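You operate a simulated robot arm through the tools that you are given. There is no shell and no other tool. Be economical: measure what you need, move in short steps, check, and stop when the job is done.

The job below is to be done with a simulated robot arm. You get a single attempt, and the scene is never put back.

Task
Scan the film in the scanner, then park, switch off and lock the scanner.
Fine: unlock it before you switch it on; press Start once and Park once; leave the other buttons, dials and switches alone.
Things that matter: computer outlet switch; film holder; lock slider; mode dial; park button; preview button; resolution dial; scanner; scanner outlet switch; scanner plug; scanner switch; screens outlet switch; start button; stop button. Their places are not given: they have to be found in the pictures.

The check looks at the end state, three seconds after you hand in, the way a careful person would. Anything else that was tipped, shoved, dropped, spilled or broken makes it a failure.

Robot
A 7-joint arm with a two-finger parallel gripper, fixed in place. Base frame: the origin is at the foot of the arm, x ahead of it, y to its left, z up. Units: m, rad, N and s.
With the tool pointing down near the work surface it reaches from about 0.3 to 0.7 m from the base axis. Its first joint turns from -1.152 to 1.152 rad. Payload 1.57 kg.
Tool frame: the origin (TCP) lies between the finger pads and is the grasp point; the fingertips stand 0.03 m ahead of it; z points along the fingers, y is the line along which they close. The gripper opens to 0.11 m. The fingers are 0.024 m wide and 0.012 m thick; the gripper's body (0.048 by 0.112 m) begins 0.078 m behind the TCP.
Orientation is that of the tool frame in the base frame, as a unit quaternion [x, y, z, w]. With the fingers straight down and closing along the base's y, the tool's x points along the base's -x, its y along +y and its z along -z.

Tools
- The arm moves only by the tool play_rows. Its argument "steps" is a list of rows, each an object of numbers (a shift or turn left out is 0, a gripper value left out holds the last): "x", "y", "z": the shift along the tool's x, y, z in units of 25 mm (1.0 is 25 mm); "wx", "wy", "wz": the turn, a rotation vector about the tool's x, y, z in units of 5 degrees (1.0 is 5 degrees); "fingers": the gripper command, from -1 (shut) to 1 (fully open), values between in proportion. In form: [{"x": .., "y": .., "z": .., "wx": .., "wy": .., "wz": .., "fingers": ..}, ...]. A call has 1 to 20 rows; each row shifts and turns the commanded pose from where the row before left it, along the tool's axes as they then stand. A call with a number of a shift or a turn outside -1 to 1 is refused whole. Each row takes 0.2 s and may step no farther than 0.05 m and 0.15 rad from the row before; otherwise, or with a gripper value out of range, the whole call is refused. Where a pose cannot be reached the arm comes as near as it can. A force on the tool above 40 N (or 10 N above the force at the start of the call, whichever is more), or a blocked arm, ends the call early, and 0.2 s more pass. Each finger travels about 0.108 m/s and halts on what it meets, pressing with about 36 N; the grip force reading is that of the motor and also rises with nothing between the fingers. The clock runs only during rows and for 0.2 s after the last one: add rows that do not move to give the fingers time. It gives the time, the measured TCP pose, the force on the tool (base axes), the opening and the grip force at its end, in the units of the frame above (readings bear some noise), with the torque about the TCP (base axes, N m) and any sound that the robot's microphone picked up.
- Cameras (640 x 400 px; columns grow to the right, rows downward): "scene" is fixed at [0.175, -0.4133, 1.403]; the picture's right is [0.60, -0.80, 0.00], its down [-0.57, -0.43, -0.71] and it looks along [0.56, 0.42, -0.71] (base axes); focal length 314 px, centre (320, 200). "wrist" rides on the gripper at [0.07, 0.016, -0.141] in the tool frame; the picture's right is [-0.23, 0.97, 0.00], its down [-0.86, -0.20, -0.48] and it looks along [-0.47, -0.11, 0.88] (tool axes); focal length 222 px, centre (320, 200).
- get_image(camera): a new picture of that camera. The clock stands still meanwhile.
- measure_at(camera, pixels): there is no depth. For up to 12 entries [column, row, z] of the newest picture of that camera ("zoom" is the newest enlarged one), the place [x, y] in the base frame at which the ray of that pixel passes the height z, good to about 0.002 m, but the place of the scene camera against the robot may be out by one fixed shift of up to 0.018 m in any direction. The clock stands still meanwhile.
- close_up(camera, box): a new picture of the part [left, top, right, bottom] of that camera's present view, enlarged. The clock stands still meanwhile.
- close_job(): hands the job in; it is judged then, once.

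Keep the steps short. Do not move on a guess: measure, check each grasp and each placing, and mend mistakes. In all there are 80 turns and 46 pictures (those below and enlarged ones count). Leave the gripper open and the arm clear of the work at the hand-in unless told otherwise, and finish with a single line.

The tools are called after "Emit:" by a JSON object that holds its "fn" and its "kwargs". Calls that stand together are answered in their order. play_rows: Moves the arm, as the interface text tells. Its arguments: {"type":"object","properties":{"steps":{"type":"array"}},"required":["steps"]} The other tools are called the same way: get_image (camera) takes a picture; measure_at (camera, pixels) gives the place at which the rays of pixels pass given heights; close_up (camera, box) takes an enlarged picture of a part of a camera's view; close_job () hands the job in.

At the start:

```text
clock: 0.0
ee_pos: [0.4612, -0.1188, 1.0833]
tool_rot: [0.0, 1.0, 0.0, 0.001]
force: [0.3, -0.2, -0.1]
torque: [0.02, -0.02, 0.01]
finger_gap: 0.11
gripper_force: 0.0
```

scene: 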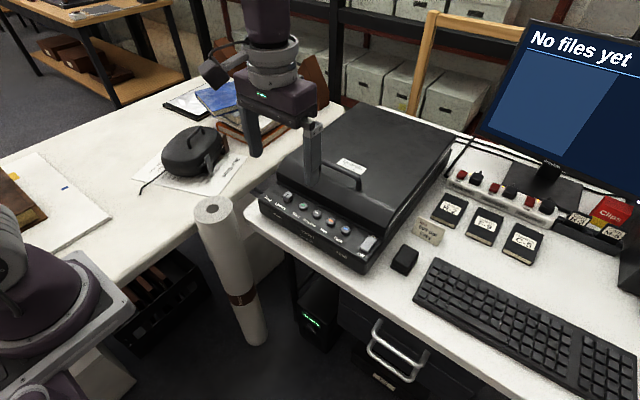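
wrist: 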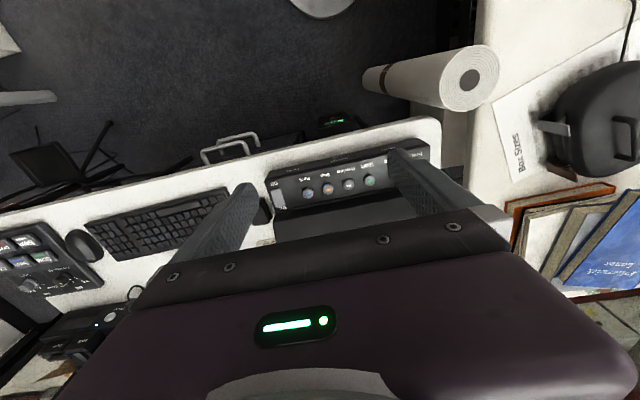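

I look closely at the scanner's front panel, the outlet strip and the cards first.

Emit:
{"fn": "close_up", "kwargs": {"camera": "scene", "box": [250, 170, 390, 280]}}

Emit:
{"fn": "close_up", "kwargs": {"camera": "scene", "box": [400, 150, 640, 290]}}

Emit:
{"fn": "close_up", "kwargs": {"camera": "wrist", "box": [240, 120, 460, 240]}}

```text
3.64 times, centred on (320, 225) of scene
```

zoom: 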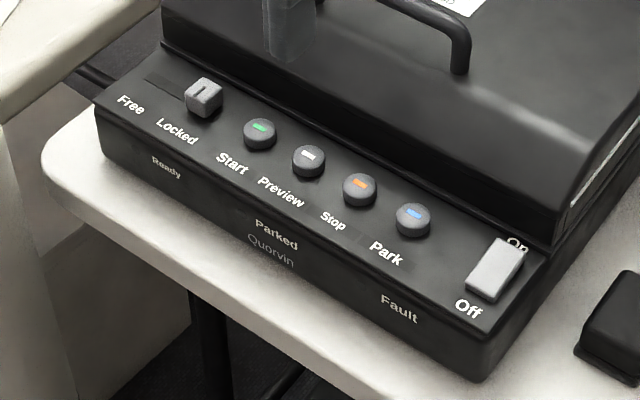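

```text
2.67 times, centred on (520, 220) of scene
```

zoom: 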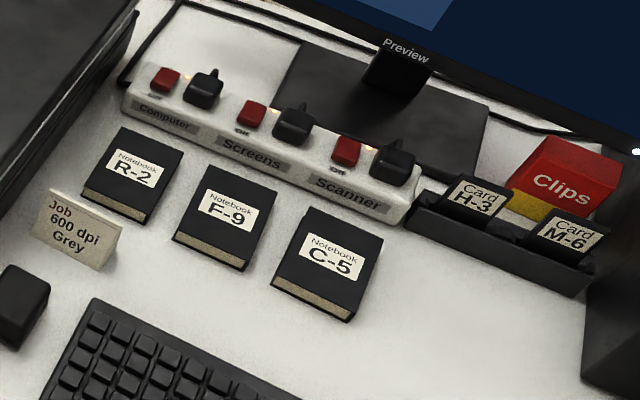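

```text
2.91 times, centred on (350, 180) of wrist
```

zoom: 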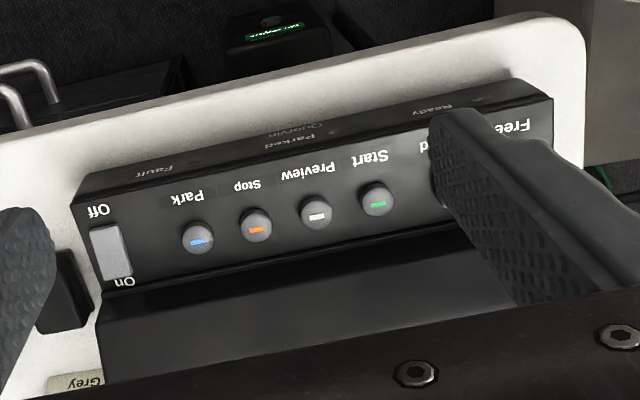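

The slider is at Locked and the three outlets look lit. The wrist camera is exact, so I measure the button rays there at several heights. I'll shift the arm afterwards to get the depth.

Emit:
{"fn": "measure_at", "kwargs": {"camera": "zoom", "pixels": [[377, 198, 0.85], [377, 198, 0.9], [197, 239, 0.85], [197, 239, 0.9], [110, 253, 0.85], [110, 253, 0.9], [520, 128, 0.85], [520, 128, 0.9], [74, 205, 0.804], [74, 205, 0.85], [552, 98, 0.85]]}}

Emit:
{"fn": "play_rows", "kwargs": {"steps": [{"x": 1, "y": -1}, {"x": 1, "y": -1}, {"x": 1}, {"x": 0, "fingers": -1}, {}, {}]}}

Emit:
{"fn": "close_up", "kwargs": {"camera": "wrist", "box": [220, 120, 540, 320]}}

```text
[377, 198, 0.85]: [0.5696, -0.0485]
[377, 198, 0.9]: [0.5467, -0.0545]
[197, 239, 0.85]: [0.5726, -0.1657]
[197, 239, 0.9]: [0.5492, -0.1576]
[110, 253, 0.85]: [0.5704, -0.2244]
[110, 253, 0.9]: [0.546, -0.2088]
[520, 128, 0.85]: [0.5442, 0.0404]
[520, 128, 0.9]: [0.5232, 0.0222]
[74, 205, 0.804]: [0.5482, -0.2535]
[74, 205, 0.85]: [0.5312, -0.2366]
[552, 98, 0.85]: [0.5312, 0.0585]
```

```text
clock: 1.4
ee_pos: [0.3887, -0.1674, 1.0833]
tool_rot: [0.0, 1.0, 0.001, 0.001]
force: [-0.4, -0.5, 0.3]
torque: [-0.02, 0.04, 0.02]
finger_gap: 0.0002
gripper_force: 21.5
```

```text
2.00 times, centred on (380, 220) of wrist
```

zoom: 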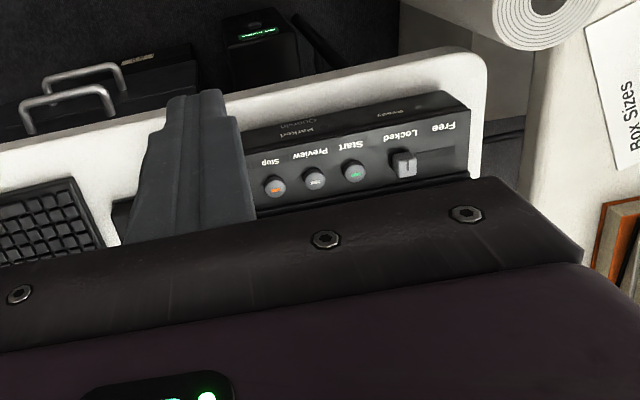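

Emit:
{"fn": "measure_at", "kwargs": {"camera": "zoom", "pixels": [[354, 171, 0.85], [354, 171, 0.9], [314, 180, 0.85], [314, 180, 0.9], [274, 186, 0.85], [274, 186, 0.9], [404, 163, 0.85], [404, 163, 0.9], [454, 156, 0.85], [454, 156, 0.9], [466, 108, 0.85], [466, 108, 0.9]]}}

```text
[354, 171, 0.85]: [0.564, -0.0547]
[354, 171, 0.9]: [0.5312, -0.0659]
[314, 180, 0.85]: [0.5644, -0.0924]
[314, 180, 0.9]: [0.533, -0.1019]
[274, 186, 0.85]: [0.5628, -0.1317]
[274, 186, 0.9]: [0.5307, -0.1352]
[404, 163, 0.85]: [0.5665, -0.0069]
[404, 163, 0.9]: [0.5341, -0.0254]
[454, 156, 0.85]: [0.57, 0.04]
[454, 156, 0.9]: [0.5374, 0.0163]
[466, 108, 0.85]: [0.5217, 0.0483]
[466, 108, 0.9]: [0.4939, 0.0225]
```

The heights from these two views disagree too much. I take a third view with the camera almost straight above the panel.

Emit:
{"fn": "play_rows", "kwargs": {"steps": [{"x": -1, "y": 0.5}, {"x": -1, "y": 0.5}, {"x": -1, "y": 0.5}, {"x": -1, "y": 0.5}, {"x": -1}, {"x": -1}, {"x": -1}, {"x": -1}, {}, {}]}}

Emit:
{"fn": "close_up", "kwargs": {"camera": "wrist", "box": [180, 30, 500, 230]}}

```text
clock: 3.6
ee_pos: [0.5877, -0.1179, 1.083]
tool_rot: [0.0, 1.0, 0.0, 0.0]
force: [0.0, 0.5, -0.2]
torque: [-0.01, -0.01, -0.01]
finger_gap: 0.0001
gripper_force: 20.8
```

```text
2.00 times, centred on (340, 130) of wrist
```

zoom: 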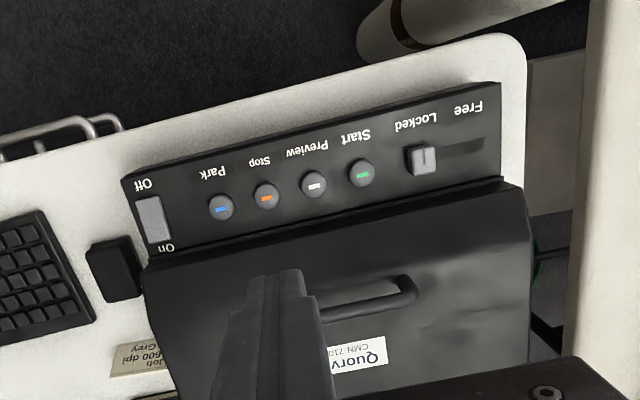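

Emit:
{"fn": "measure_at", "kwargs": {"camera": "zoom", "pixels": [[361, 173, 0.85], [361, 173, 0.9], [314, 184, 0.85], [266, 196, 0.85], [220, 208, 0.85], [423, 159, 0.85], [423, 159, 0.9], [483, 143, 0.85], [153, 220, 0.85], [153, 220, 0.9], [499, 83, 0.85], [122, 180, 0.85]]}}

```text
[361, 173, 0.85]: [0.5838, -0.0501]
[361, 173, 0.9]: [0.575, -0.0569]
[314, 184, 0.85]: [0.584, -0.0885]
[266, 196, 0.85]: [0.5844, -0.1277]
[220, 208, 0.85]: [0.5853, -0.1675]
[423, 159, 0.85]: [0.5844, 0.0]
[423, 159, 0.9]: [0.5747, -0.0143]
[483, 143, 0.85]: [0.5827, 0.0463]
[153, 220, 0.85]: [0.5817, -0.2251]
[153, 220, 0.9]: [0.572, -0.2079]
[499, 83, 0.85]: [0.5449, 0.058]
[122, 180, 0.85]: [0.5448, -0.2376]
```

The rays suggest a panel height near 0.81, lower than I expected. I go down 0.1 m and use the change in scale as a check.

Emit:
{"fn": "play_rows", "kwargs": {"steps": [{"z": 1}, {"z": 1}, {"z": 1}, {"z": 1}, {}, {}]}}

Emit:
{"fn": "close_up", "kwargs": {"camera": "wrist", "box": [140, 20, 540, 270]}}

Emit:
{"fn": "close_up", "kwargs": {"camera": "scene", "box": [240, 140, 400, 280]}}

```text
clock: 5.0
ee_pos: [0.5868, -0.118, 0.9834]
tool_rot: [0.0, 1.0, 0.0, 0.0]
force: [0.1, 0.5, 0.1]
torque: [0.0, -0.04, -0.01]
finger_gap: 0.0
gripper_force: 21.3
```

```text
1.60 times, centred on (340, 145) of wrist
```

zoom: 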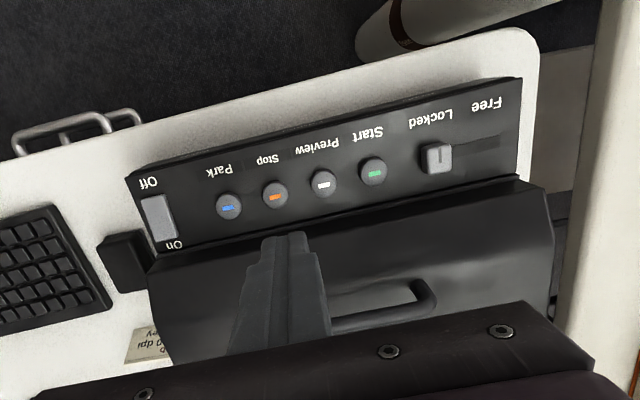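

```text
2.86 times, centred on (320, 210) of scene
```

zoom: 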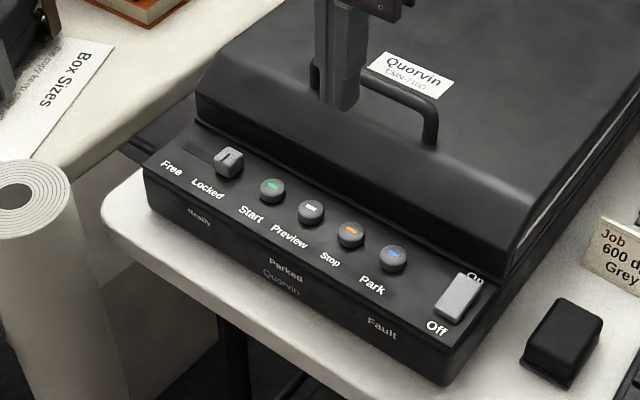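

Emit:
{"fn": "close_up", "kwargs": {"camera": "wrist", "box": [140, 20, 540, 270]}}

Emit:
{"fn": "measure_at", "kwargs": {"camera": "zoom", "pixels": [[372, 171, 0.85], [372, 171, 0.8], [228, 206, 0.85], [228, 206, 0.8], [437, 157, 0.85], [437, 157, 0.8], [159, 217, 0.85], [159, 217, 0.8], [522, 78, 0.85], [522, 78, 0.8], [125, 176, 0.85], [125, 176, 0.8]]}}

```text
1.60 times, centred on (340, 145) of wrist
```

zoom: 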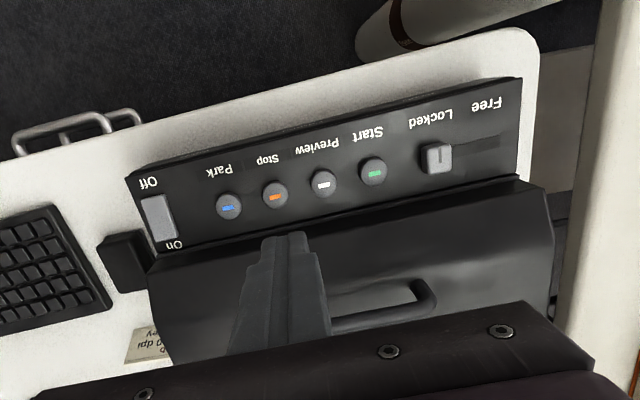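

```text
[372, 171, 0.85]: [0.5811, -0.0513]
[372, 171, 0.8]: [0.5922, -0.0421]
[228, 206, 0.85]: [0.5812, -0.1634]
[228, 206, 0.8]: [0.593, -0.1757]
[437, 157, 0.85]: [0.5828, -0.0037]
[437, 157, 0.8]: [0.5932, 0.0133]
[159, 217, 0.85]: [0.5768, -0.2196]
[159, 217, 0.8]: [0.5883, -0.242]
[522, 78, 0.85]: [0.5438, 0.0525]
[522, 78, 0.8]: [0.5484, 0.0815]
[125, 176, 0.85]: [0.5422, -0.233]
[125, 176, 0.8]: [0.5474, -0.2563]
```

Four views agree with each other: panel and button tops at z about 0.806, Start at (0.591, -0.044), Park at (0.592, -0.174) and the slider knob at (0.593, 0.011). I move above the slider with the fingers about 45 mm apart, ready to straddle it, then go partway down and look.

Emit:
{"fn": "play_rows", "kwargs": {"steps": [{"x": -0.24, "y": 1, "fingers": -0.18}, {"y": 1}, {"y": 1}, {"y": 1}, {"y": 1}, {"y": 0.16}, {"z": 1}, {"z": 1}, {"z": 1}, {"z": 0.8}, {}, {}]}}

Emit:
{"fn": "close_up", "kwargs": {"camera": "wrist", "box": [140, 20, 540, 270]}}

Emit:
{"fn": "close_up", "kwargs": {"camera": "scene", "box": [220, 120, 380, 260]}}

```text
clock: 7.6
ee_pos: [0.5936, 0.0107, 0.8892]
tool_rot: [-0.001, 1.0, 0.0, 0.0]
force: [0.3, -0.7, 0.0]
torque: [-0.01, 0.0, 0.0]
finger_gap: 0.0451
gripper_force: 0.0
```

```text
1.60 times, centred on (340, 145) of wrist
```

zoom: 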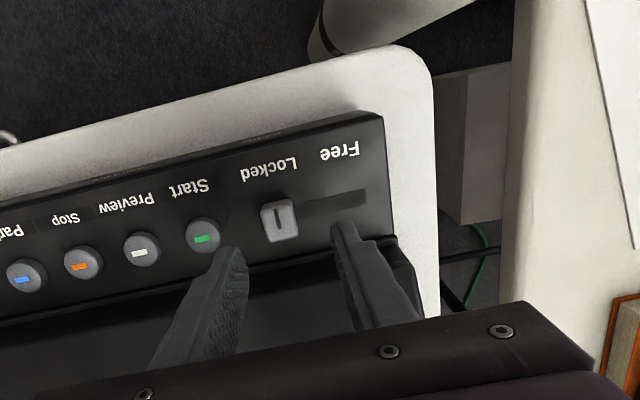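

```text
2.86 times, centred on (300, 190) of scene
```

zoom: 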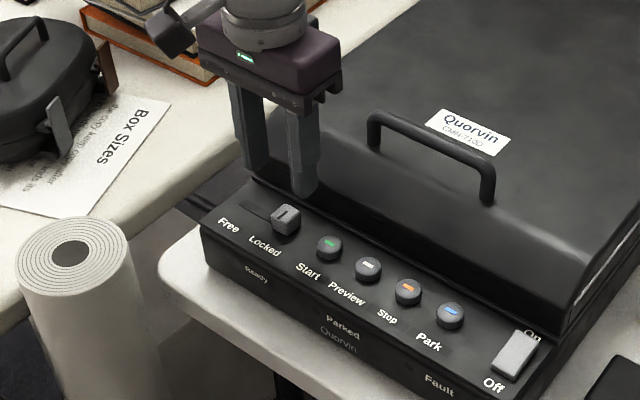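

Emit:
{"fn": "get_image", "kwargs": {"camera": "wrist"}}

Emit:
{"fn": "measure_at", "kwargs": {"camera": "wrist", "pixels": [[315, 157, 0.82], [315, 157, 0.8], [267, 167, 0.82], [267, 167, 0.8], [191, 184, 0.82], [191, 184, 0.8], [368, 143, 0.8], [380, 90, 0.8], [380, 90, 0.82]]}}

```text
33 pictures are left
```

wrist: 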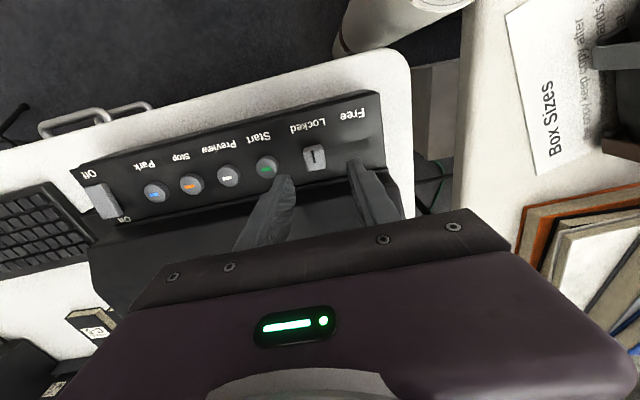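

```text
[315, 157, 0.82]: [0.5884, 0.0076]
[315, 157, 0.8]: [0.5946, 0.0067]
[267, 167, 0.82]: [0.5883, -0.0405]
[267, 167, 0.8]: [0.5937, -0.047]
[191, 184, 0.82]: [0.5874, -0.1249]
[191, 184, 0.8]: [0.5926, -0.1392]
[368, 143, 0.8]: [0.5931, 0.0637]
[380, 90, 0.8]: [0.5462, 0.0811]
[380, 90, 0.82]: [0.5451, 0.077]
```

This closer view puts the knob at (0.590, 0.007) with its top near 0.82, and the panel near 0.80. I nudge toward it and go down gently around it.

Emit:
{"fn": "play_rows", "kwargs": {"steps": [{"x": 0.12, "y": -0.09}, {"z": 0.5}, {"z": 0.5}, {"z": 0.4}, {"z": 0.3}, {"z": 0.2}, {}, {}]}}

Emit:
{"fn": "close_up", "kwargs": {"camera": "scene", "box": [240, 140, 360, 230]}}

```text
clock: 9.4
ee_pos: [0.5913, 0.0083, 0.8404]
tool_rot: [0.0, 1.0, 0.0, 0.0]
force: [-0.6, 0.2, 0.8]
torque: [-0.01, 0.03, 0.03]
finger_gap: 0.045
gripper_force: 0.2
```

```text
4.44 times, centred on (300, 185) of scene
```

zoom: 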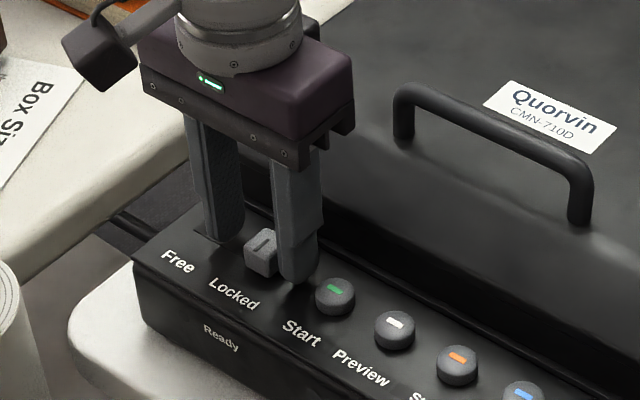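

The knob stands between the fingers. I close on it.

Emit:
{"fn": "play_rows", "kwargs": {"steps": [{"z": 0.08, "fingers": -0.5}, {"fingers": -0.6}, {"fingers": -0.75}, {}, {}]}}

```text
clock: 10.6
ee_pos: [0.5903, 0.01, 0.8392]
tool_rot: [0.001, 1.0, 0.0, 0.0]
force: [-1.6, -2.5, 2.9]
torque: [-0.05, -0.03, -0.03]
finger_gap: 0.0191
gripper_force: 33.2
```

Gripped: opening 19 mm, knob centre at y about 0.009. I slide it toward Free (+y).

Emit:
{"fn": "play_rows", "kwargs": {"steps": [{"y": 0.3}, {"y": 0.3}, {"y": 0.3}, {"y": 0.2}, {}]}}

Emit:
{"fn": "close_up", "kwargs": {"camera": "scene", "box": [240, 140, 360, 230]}}

```text
clock: 11.8
ee_pos: [0.5895, 0.0365, 0.839]
tool_rot: [0.001, 1.0, 0.0, 0.0]
force: [10.1, 0.3, 3.4]
torque: [-0.01, -0.45, 0.0]
finger_gap: 0.0192
gripper_force: 33.2
```

```text
4.44 times, centred on (300, 185) of scene
```

zoom: 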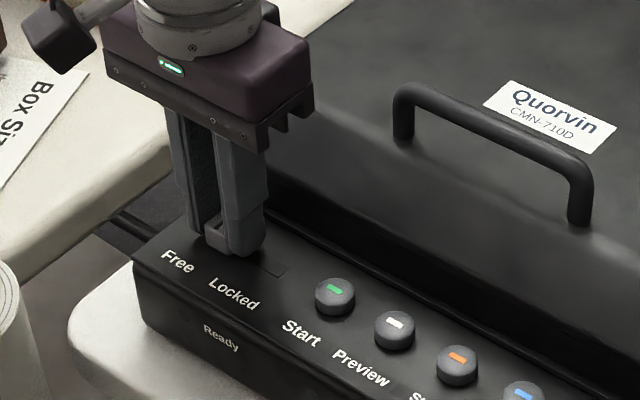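

It moved 27 mm with the y force near zero. I continue in small steps until it meets its end.

Emit:
{"fn": "play_rows", "kwargs": {"steps": [{"y": 0.15, "x": -0.05}, {"y": 0.1}, {}]}}

```text
clock: 12.6
ee_pos: [0.5904, 0.0409, 0.8388]
tool_rot: [0.0, 1.0, 0.0, 0.0]
force: [-3.8, 0.7, 18.9]
torque: [0.01, 0.45, -0.01]
finger_gap: 0.0192
gripper_force: 33.2
```

Emit:
{"fn": "play_rows", "kwargs": {"steps": [{"z": -0.03}, {"y": 0.15}, {"y": 0.1}, {}]}}

Emit:
{"fn": "close_up", "kwargs": {"camera": "scene", "box": [240, 140, 360, 230]}}

```text
clock: 13.6
ee_pos: [0.5898, 0.0487, 0.838]
tool_rot: [0.0, 1.0, -0.001, -0.001]
force: [-10.1, 1.9, 3.2]
torque: [0.02, 0.32, -0.01]
finger_gap: 0.0191
gripper_force: 32.8
```

```text
4.44 times, centred on (300, 185) of scene
```

zoom: 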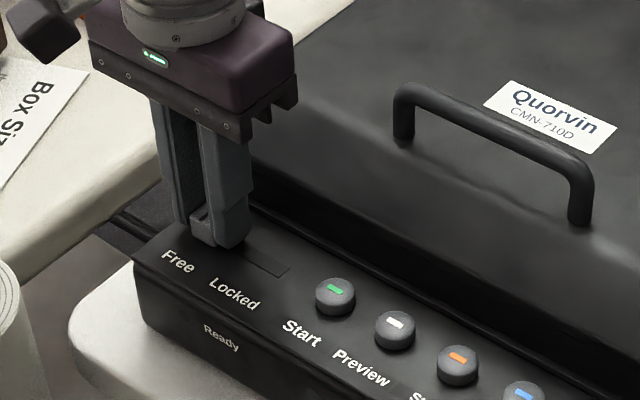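

Emit:
{"fn": "play_rows", "kwargs": {"steps": [{"y": 0.12}, {"y": 0.12}, {}]}}

```text
clock: 14.4
ee_pos: [0.5893, 0.0523, 0.8394]
tool_rot: [0.0, 1.0, -0.002, -0.001]
force: [-6.5, -22.6, -12.7]
torque: [-0.53, 0.17, 0.04]
finger_gap: 0.019
gripper_force: 33.1
```

The y force is -22 N at y = 0.052, so that is the Free end stop. I ease off, open and rise, then look.

Emit:
{"fn": "play_rows", "kwargs": {"steps": [{"y": -0.1, "fingers": -0.4}, {"fingers": -0.3}, {}, {"z": -0.5}, {"z": -1}, {"z": -1}, {"z": -1, "fingers": -1}, {"x": 0.6}, {"y": -1}, {"y": -1}, {"y": -1}, {}]}}

Emit:
{"fn": "close_up", "kwargs": {"camera": "wrist", "box": [140, 20, 540, 270]}}

```text
clock: 17.0
ee_pos: [0.575, -0.0231, 0.9271]
tool_rot: [0.0, 1.0, 0.0, 0.001]
force: [-0.3, 0.3, 0.9]
torque: [0.01, -0.02, 0.0]
finger_gap: 0.0
gripper_force: 21.2
```

```text
1.60 times, centred on (340, 145) of wrist
```

zoom: 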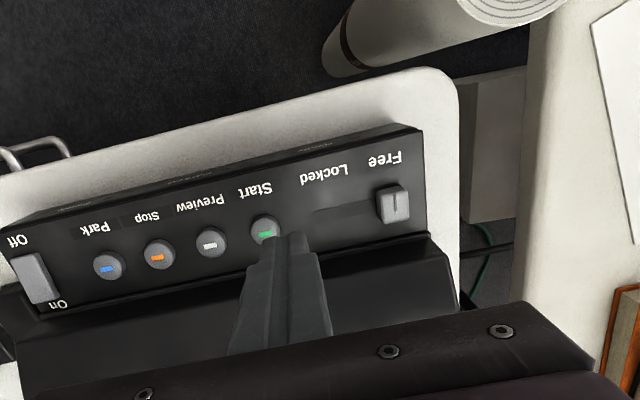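

The knob is fully at Free. Now I measure the rocker switch, whose On end is the one near the lid.

Emit:
{"fn": "measure_at", "kwargs": {"camera": "zoom", "pixels": [[26, 257, 0.81], [46, 302, 0.81], [46, 302, 0.82], [35, 280, 0.81], [35, 280, 0.82], [108, 266, 0.812], [264, 231, 0.812], [394, 205, 0.82], [60, 306, 0.81], [40, 316, 0.805]]}}

Emit:
{"fn": "play_rows", "kwargs": {"steps": [{"y": -1}, {"y": -1}, {"y": -1}, {"y": -1}, {"y": -1}, {"y": -1}, {"y": -1}, {"y": -1}, {"y": -0.5}, {"z": 1}, {"z": 0.5}, {}]}}

Emit:
{"fn": "close_up", "kwargs": {"camera": "wrist", "box": [180, 60, 500, 260]}}

```text
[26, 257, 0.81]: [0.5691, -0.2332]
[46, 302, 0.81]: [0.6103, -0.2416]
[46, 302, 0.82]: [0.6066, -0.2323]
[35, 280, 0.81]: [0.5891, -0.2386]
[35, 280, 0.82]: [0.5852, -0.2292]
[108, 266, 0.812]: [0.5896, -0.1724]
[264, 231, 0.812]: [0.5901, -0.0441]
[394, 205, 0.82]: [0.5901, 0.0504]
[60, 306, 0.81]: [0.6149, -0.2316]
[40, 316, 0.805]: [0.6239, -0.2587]
```

```text
clock: 19.6
ee_pos: [0.5774, -0.236, 0.8905]
tool_rot: [0.0, 1.0, 0.0, 0.0]
force: [0.8, 0.1, 0.4]
torque: [-0.02, -0.01, 0.01]
finger_gap: 0.0
gripper_force: 21.0
```

```text
2.00 times, centred on (340, 160) of wrist
```

zoom: 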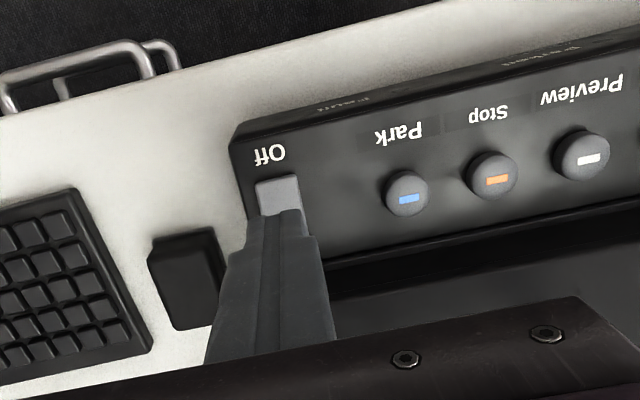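

The rocker spans x 0.570–0.606 at y about -0.234. I move over the On half at x = 0.602 and press down in small steps.

Emit:
{"fn": "play_rows", "kwargs": {"steps": [{"x": -0.98, "y": 0.05}, {}, {"z": 0.5}, {"z": 0.5}, {"z": 0.2}, {}]}}

Emit:
{"fn": "close_up", "kwargs": {"camera": "scene", "box": [310, 190, 430, 280]}}

```text
clock: 21.0
ee_pos: [0.6017, -0.2349, 0.8595]
tool_rot: [0.0, 1.0, 0.0, 0.0]
force: [-0.1, -0.2, 1.1]
torque: [0.01, 0.02, -0.03]
finger_gap: 0.0001
gripper_force: 21.8
```

```text
4.44 times, centred on (370, 235) of scene
```

zoom: 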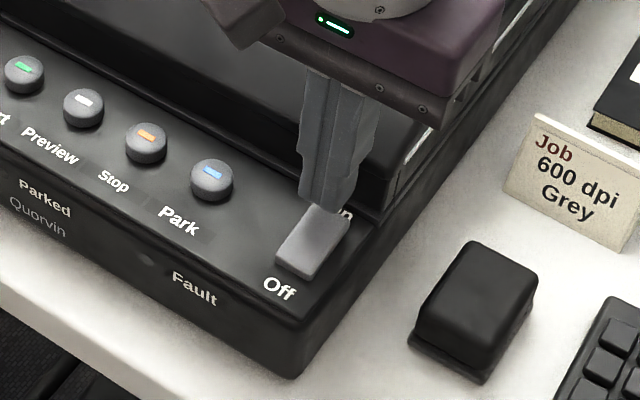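

Emit:
{"fn": "play_rows", "kwargs": {"steps": [{"x": 0.08, "z": 0.2}, {"z": 0.15}, {"z": 0.1}, {"z": 0.1}, {}]}}

```text
clock: 22.2
ee_pos: [0.599, -0.2337, 0.8453]
tool_rot: [0.0, 1.0, 0.0, 0.0]
force: [1.1, 0.2, -0.5]
torque: [0.03, 0.0, -0.02]
finger_gap: 0.0
gripper_force: 21.0
```

Emit:
{"fn": "play_rows", "kwargs": {"steps": [{"z": 0.08}, {"z": 0.08}, {}]}}

Emit:
{"fn": "close_up", "kwargs": {"camera": "scene", "box": [310, 190, 430, 280]}}

```text
clock: 22.9
ee_pos: [0.6009, -0.2339, 0.8443]
tool_rot: [-0.001, 1.0, 0.0, 0.001]
force: [0.4, 1.0, 3.4]
torque: [0.03, 0.05, 0.01]
finger_gap: 0.0001
gripper_force: 21.2
stopped in row 3: the force on the tool passed its limit (the readings are from after the stop); the commanded pose is now the measured one
```

```text
4.44 times, centred on (370, 235) of scene
```

zoom: 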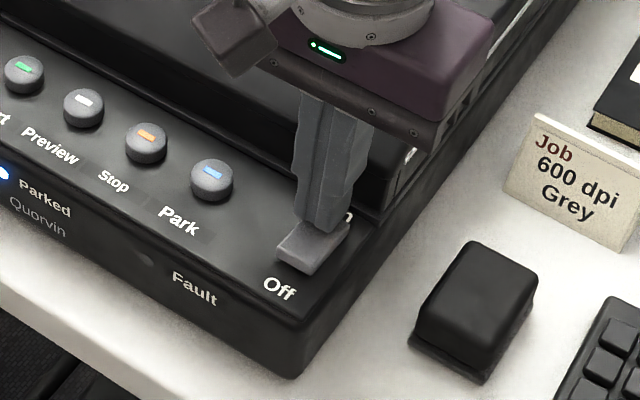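

The rocker tipped to On and the Parked lamp is lit. I rise, go above Start at (0.590, -0.044) and look.

Emit:
{"fn": "play_rows", "kwargs": {"steps": [{"z": -0.5}, {"z": -1}, {"x": 0.44, "y": 1}, {"y": 1}, {"y": 1}, {"y": 1}, {"y": 1}, {"y": 1}, {"y": 1}, {"y": 0.6}, {}, {}]}}

Emit:
{"fn": "get_image", "kwargs": {"camera": "scene"}}

Emit:
{"fn": "close_up", "kwargs": {"camera": "scene", "box": [250, 160, 390, 280]}}

```text
clock: 25.5
ee_pos: [0.5906, -0.0416, 0.8814]
tool_rot: [-0.001, 1.0, -0.001, 0.002]
force: [0.2, -0.1, 0.1]
torque: [-0.05, -0.01, -0.04]
finger_gap: 0.0001
gripper_force: 21.7
```

```text
25 pictures are left
```

scene: 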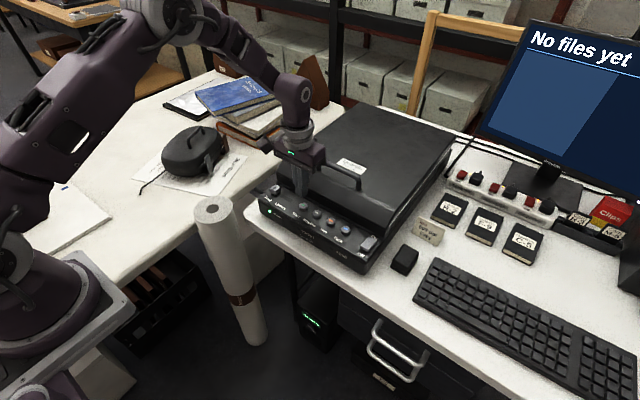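

```text
3.33 times, centred on (320, 220) of scene
```

zoom: 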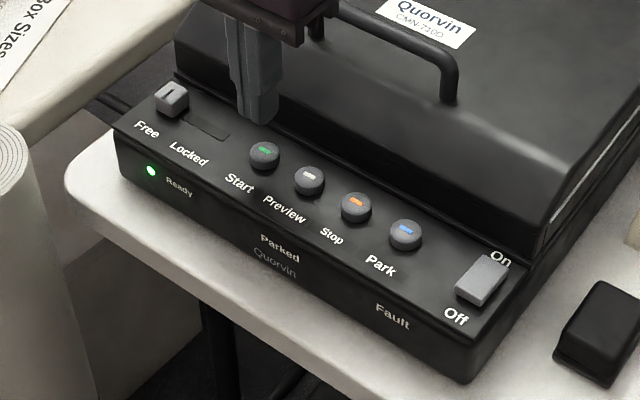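

Ready is lit green. I align over Start and press in small steps.

Emit:
{"fn": "play_rows", "kwargs": {"steps": [{"y": -0.1}, {"z": 0.5}, {"z": 0.5}, {"z": 0.2}, {}]}}

Emit:
{"fn": "close_up", "kwargs": {"camera": "scene", "box": [250, 160, 390, 280]}}

```text
clock: 26.7
ee_pos: [0.5905, -0.0457, 0.8507]
tool_rot: [0.0, 1.0, -0.001, 0.001]
force: [-0.6, -0.1, -0.4]
torque: [-0.01, -0.01, 0.02]
finger_gap: 0.0
gripper_force: 21.3
```

```text
3.33 times, centred on (320, 220) of scene
```

zoom: 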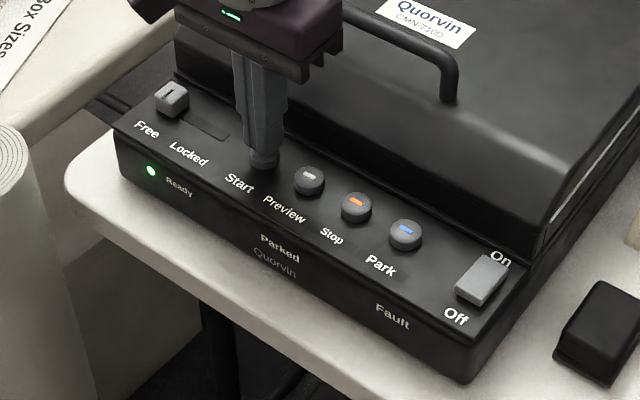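

Emit:
{"fn": "play_rows", "kwargs": {"steps": [{"z": 0.12}, {"z": 0.12}, {"z": 0.1}, {}]}}

```text
clock: 27.7
ee_pos: [0.5902, -0.0466, 0.8437]
tool_rot: [0.0, 1.0, -0.001, 0.002]
force: [-0.8, -1.0, 1.8]
torque: [-0.03, -0.01, 0.01]
finger_gap: 0.0
gripper_force: 21.3
```

Emit:
{"fn": "play_rows", "kwargs": {"steps": [{"z": 0.06}, {"z": 0.06}, {}]}}

Emit:
{"fn": "close_up", "kwargs": {"camera": "scene", "box": [250, 160, 390, 280]}}

```text
clock: 28.5
ee_pos: [0.5904, -0.0469, 0.841]
tool_rot: [0.0, 1.0, -0.001, 0.001]
force: [-1.8, 1.1, 6.1]
torque: [0.04, 0.07, 0.01]
finger_gap: 0.0001
gripper_force: 21.6
heard: click
```

```text
3.33 times, centred on (320, 220) of scene
```

zoom: 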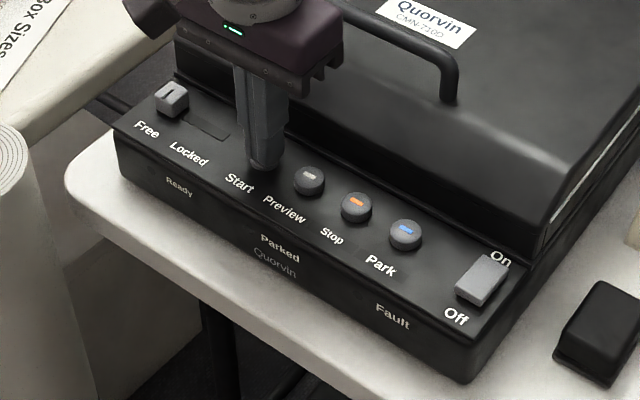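

A click was heard and Ready went out, so the scan is running. I lift, move above Park, and wait.

Emit:
{"fn": "play_rows", "kwargs": {"steps": [{"z": -0.5}, {"z": -1}, {"y": -1}, {"y": -1}, {"y": -1}, {"y": -1}, {"y": -1}, {"y": -0.05}, {}, {}, {}, {}, {}, {}, {}]}}

Emit:
{"fn": "get_image", "kwargs": {"camera": "scene"}}

```text
clock: 31.7
ee_pos: [0.5889, -0.1739, 0.8771]
tool_rot: [0.0, 1.0, -0.001, 0.002]
force: [-1.0, -0.7, -0.5]
torque: [-0.02, -0.02, 0.0]
finger_gap: 0.0
gripper_force: 20.6
```

```text
21 pictures are left
```

scene: 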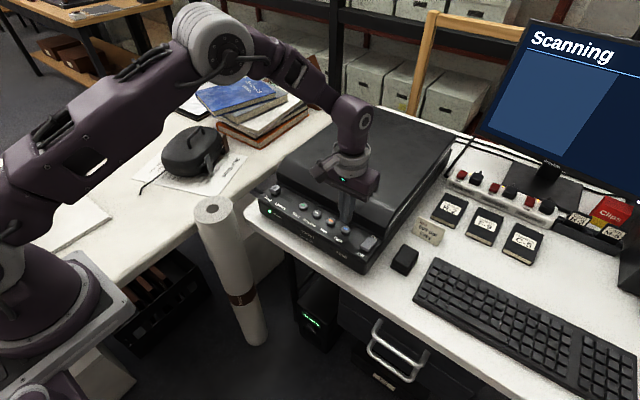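

The screen reads "Scanning". I wait with still rows.

Emit:
{"fn": "play_rows", "kwargs": {"steps": [{}, {}, {}, {}, {}, {}, {}, {}, {}, {}, {}, {}, {}, {}, {}, {}, {}, {}, {}, {}]}}

Emit:
{"fn": "play_rows", "kwargs": {"steps": [{}, {}, {}, {}, {}, {}, {}, {}, {}, {}, {}, {}, {}, {}, {}, {}, {}, {}, {}, {}]}}

Emit:
{"fn": "get_image", "kwargs": {"camera": "scene"}}

```text
clock: 35.9
ee_pos: [0.5884, -0.1717, 0.8773]
tool_rot: [-0.001, 1.0, -0.001, 0.002]
force: [0.3, 0.1, 0.1]
torque: [-0.01, 0.02, 0.01]
finger_gap: 0.0
gripper_force: 21.7
```

```text
clock: 40.1
ee_pos: [0.5897, -0.1717, 0.8766]
tool_rot: [0.0, 1.0, -0.001, 0.003]
force: [-0.1, 0.4, -0.7]
torque: [0.0, 0.0, -0.01]
finger_gap: 0.0
gripper_force: 21.1
```

```text
20 pictures are left
```

scene: 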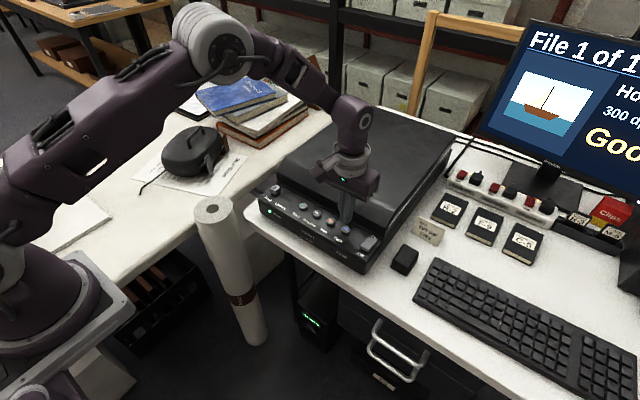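

"File 1 of 1 … Good": the scan is done. The file was made at 300 dpi and the card says 600 dpi, but the task says to leave the dials alone, so I leave them. Next I lower to just above Park and check the alignment.

Emit:
{"fn": "play_rows", "kwargs": {"steps": [{"y": -0.06, "z": 0.5}, {"z": 0.5}, {}, {}]}}

Emit:
{"fn": "close_up", "kwargs": {"camera": "scene", "box": [250, 160, 390, 280]}}

```text
clock: 41.1
ee_pos: [0.5903, -0.1739, 0.8516]
tool_rot: [0.0, 1.0, -0.001, 0.001]
force: [0.8, -0.7, 0.8]
torque: [-0.01, 0.0, -0.02]
finger_gap: 0.0
gripper_force: 21.4
```

```text
3.33 times, centred on (320, 220) of scene
```

zoom: 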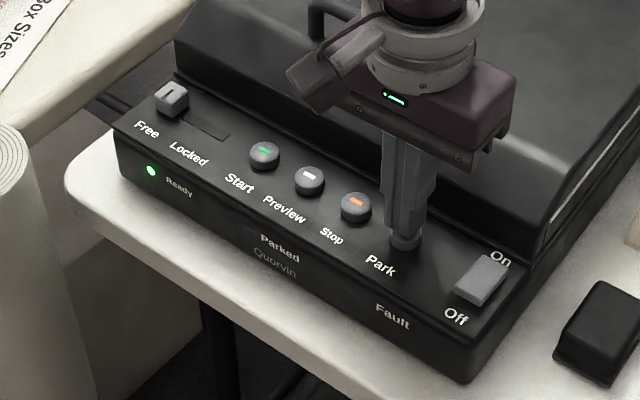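

Aligned over Park. I press until I hear the click.

Emit:
{"fn": "play_rows", "kwargs": {"steps": [{"z": 0.15}, {"z": 0.12}, {"z": 0.06}, {"z": 0.06}, {"z": 0.05}, {}]}}

```text
clock: 42.5
ee_pos: [0.5909, -0.1738, 0.8417]
tool_rot: [0.0, 1.0, -0.001, 0.001]
force: [-0.1, 2.3, 3.6]
torque: [0.06, -0.02, 0.01]
finger_gap: 0.0
gripper_force: 21.3
heard: click
```

Click heard. I lift, move above the Off half of the rocker at (0.576, -0.234), wait, and check the lamps.

Emit:
{"fn": "play_rows", "kwargs": {"steps": [{"z": -0.5}, {"z": -1}, {"x": 0.6, "y": -1}, {"y": -1}, {"y": -0.4}, {}, {}, {}, {}, {}, {}, {}, {}, {}, {}, {}, {}, {}, {}, {}]}}

Emit:
{"fn": "close_up", "kwargs": {"camera": "scene", "box": [250, 160, 390, 280]}}

```text
clock: 46.7
ee_pos: [0.5724, -0.2348, 0.8799]
tool_rot: [-0.001, 1.0, -0.001, 0.002]
force: [0.4, -0.9, -0.2]
torque: [0.02, -0.01, 0.01]
finger_gap: 0.0002
gripper_force: 21.8
```

```text
3.33 times, centred on (320, 220) of scene
```

zoom: 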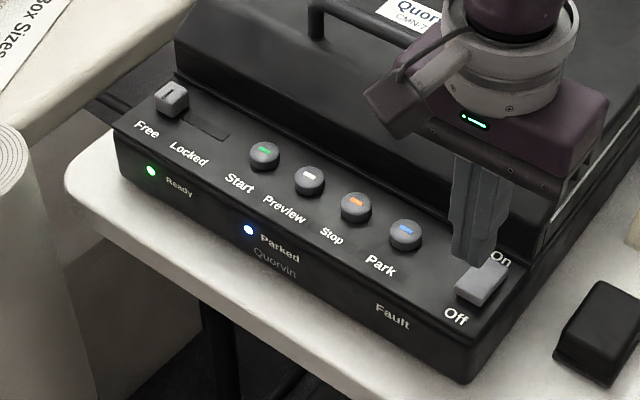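

The Parked lamp is lit. I press the Off half.

Emit:
{"fn": "play_rows", "kwargs": {"steps": [{"x": -0.08, "z": 0.5}, {"z": 0.5}, {"z": 0.15}, {"z": 0.1}, {"z": 0.08}, {}]}}

Emit:
{"fn": "close_up", "kwargs": {"camera": "scene", "box": [250, 160, 390, 280]}}

```text
clock: 48.1
ee_pos: [0.5769, -0.2342, 0.8468]
tool_rot: [0.0, 1.0, 0.0, 0.002]
force: [0.2, -0.7, 0.9]
torque: [0.01, 0.01, -0.02]
finger_gap: 0.0
gripper_force: 21.4
```

```text
3.33 times, centred on (320, 220) of scene
```

zoom: 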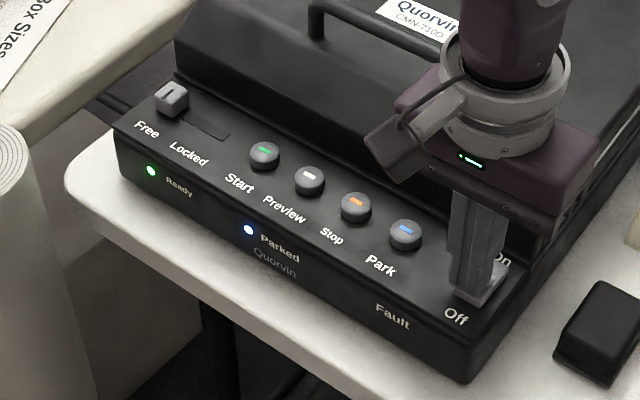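

Emit:
{"fn": "play_rows", "kwargs": {"steps": [{"x": 0.14}, {"z": 0.06}, {"z": 0.06}, {"z": 0.06}, {}]}}

Emit:
{"fn": "close_up", "kwargs": {"camera": "scene", "box": [250, 160, 390, 280]}}

```text
clock: 49.1
ee_pos: [0.5741, -0.2348, 0.8448]
tool_rot: [0.001, 1.0, -0.001, 0.001]
force: [-6.1, 4.0, 12.9]
torque: [0.12, 0.02, 0.06]
finger_gap: 0.0001
gripper_force: 21.2
stopped in row 5: the force on the tool passed its limit (the readings are from after the stop); the commanded pose is now the measured one
```

```text
3.33 times, centred on (320, 220) of scene
```

zoom: 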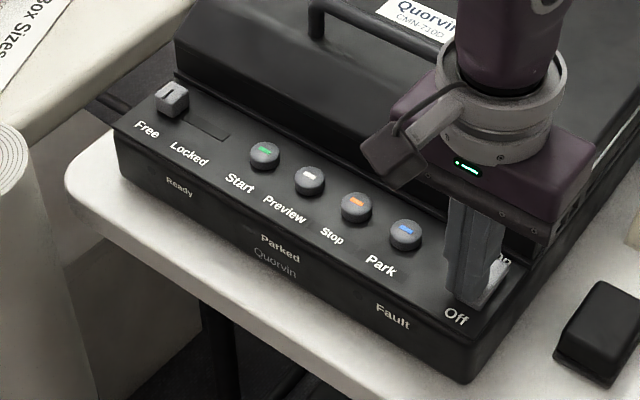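

All lamps are out, so it is off. I rise and travel above the slider at (0.590, 0.050), with the fingers opening to about 45 mm.

Emit:
{"fn": "play_rows", "kwargs": {"steps": [{"z": -0.5}, {"z": -1}, {"z": -1}, {"y": 1, "x": -0.64}, {"y": 1}, {"y": 1}, {"y": 1}, {"y": 1}, {"y": 1}, {"y": 1}, {"y": 1}, {"y": 1}, {"y": 1}, {"y": 1, "fingers": -0.18}, {"y": 0.36}, {}, {}, {}]}}

Emit:
{"fn": "close_up", "kwargs": {"camera": "wrist", "box": [140, 20, 540, 270]}}

```text
clock: 52.9
ee_pos: [0.5891, 0.0507, 0.9039]
tool_rot: [0.0, 1.0, -0.001, 0.0]
force: [-0.2, -0.8, -0.2]
torque: [0.02, 0.0, -0.04]
finger_gap: 0.045
gripper_force: 0.1
```

```text
1.60 times, centred on (340, 145) of wrist
```

zoom: 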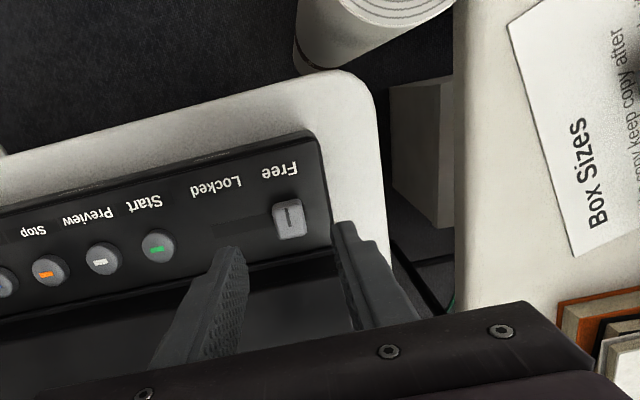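

Lined up the same way as before. I go down to 0.841 and grip.

Emit:
{"fn": "play_rows", "kwargs": {"steps": [{"z": 1}, {"z": 0.8}, {"z": 0.4}, {"z": 0.3}, {}, {"fingers": -0.5}, {"fingers": -0.6}, {"fingers": -0.7}, {}, {}]}}

```text
clock: 55.1
ee_pos: [0.5898, 0.049, 0.8429]
tool_rot: [0.0, 1.0, -0.001, 0.001]
force: [0.1, 0.7, -2.1]
torque: [0.03, 0.0, 0.02]
finger_gap: 0.0188
gripper_force: 33.1
```

Gripped at 18.8 mm. I slide it about 38 mm toward Locked (-y).

Emit:
{"fn": "play_rows", "kwargs": {"steps": [{"y": -0.3}, {"y": -0.3}, {"y": -0.3}, {"y": -0.3}, {"y": -0.3}, {}]}}

```text
clock: 56.5
ee_pos: [0.5893, 0.0118, 0.8425]
tool_rot: [-0.001, 1.0, 0.0, 0.0]
force: [11.4, -1.8, -28.2]
torque: [-0.05, -0.3, -0.02]
finger_gap: 0.0189
gripper_force: 33.2
```

Emit:
{"fn": "play_rows", "kwargs": {"steps": [{"z": 0.03, "y": -0.08}, {"y": -0.08}, {"y": -0.08}, {}]}}

```text
clock: 57.5
ee_pos: [0.589, 0.005, 0.8428]
tool_rot: [0.0, 1.0, -0.001, 0.001]
force: [3.4, 0.4, 0.3]
torque: [0.09, 0.12, -0.02]
finger_gap: 0.0191
gripper_force: 33.4
```

Emit:
{"fn": "play_rows", "kwargs": {"steps": [{"y": -0.08}, {"y": -0.08}, {}]}}

Emit:
{"fn": "close_up", "kwargs": {"camera": "scene", "box": [240, 140, 360, 230]}}

```text
clock: 58.3
ee_pos: [0.5884, 0.0034, 0.8423]
tool_rot: [-0.001, 1.0, 0.0, 0.002]
force: [-0.2, 22.3, 14.0]
torque: [0.63, 0.06, -0.01]
finger_gap: 0.0191
gripper_force: 33.0
```

```text
4.44 times, centred on (300, 185) of scene
```

zoom: 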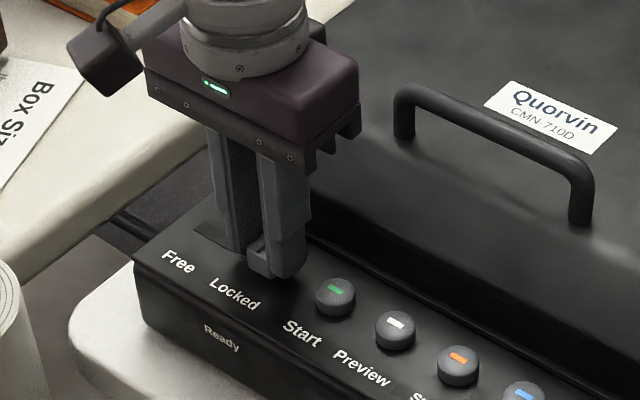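

The +22 N in y marks the Locked end stop. I ease off, open, rise clear and take the final pictures.

Emit:
{"fn": "play_rows", "kwargs": {"steps": [{"y": 0.08, "fingers": -0.5}, {"fingers": -0.35}, {}, {"z": -0.5}, {"z": -1}, {"z": -1}, {"z": -1}, {"z": -1, "fingers": 1}, {"z": -1}, {"z": -1}, {"z": -1}, {"x": 1}, {"x": 1}, {"x": 1}, {"x": 1}, {}, {}]}}

Emit:
{"fn": "get_image", "kwargs": {"camera": "scene"}}

Emit:
{"fn": "close_up", "kwargs": {"camera": "scene", "box": [240, 160, 400, 280]}}

```text
clock: 61.9
ee_pos: [0.4887, 0.005, 1.0307]
tool_rot: [0.001, 1.0, 0.0, 0.001]
force: [-0.2, 0.8, 0.4]
torque: [0.01, 0.01, 0.0]
finger_gap: 0.1102
gripper_force: 0.1
```

```text
13 pictures are left
```

scene: 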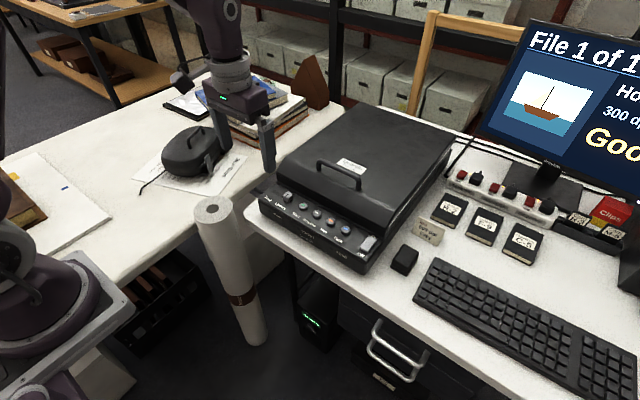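

```text
3.33 times, centred on (320, 220) of scene
```

zoom: 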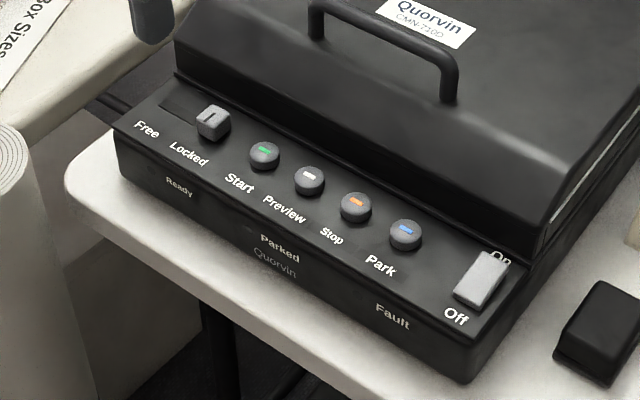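

The knob is at Locked, the switch is Off, the lamps are out, the file shows "Good", and the arm is clear with the gripper open. I hand in.

Emit:
{"fn": "close_job", "kwargs": {}}

```text
The job is handed in.
```

The film is scanned (file 1 of 1, marked good), and the scanner is parked, switched off and locked; the file is 300 dpi though the job card says 600 dpi, as I left the dials alone as told.
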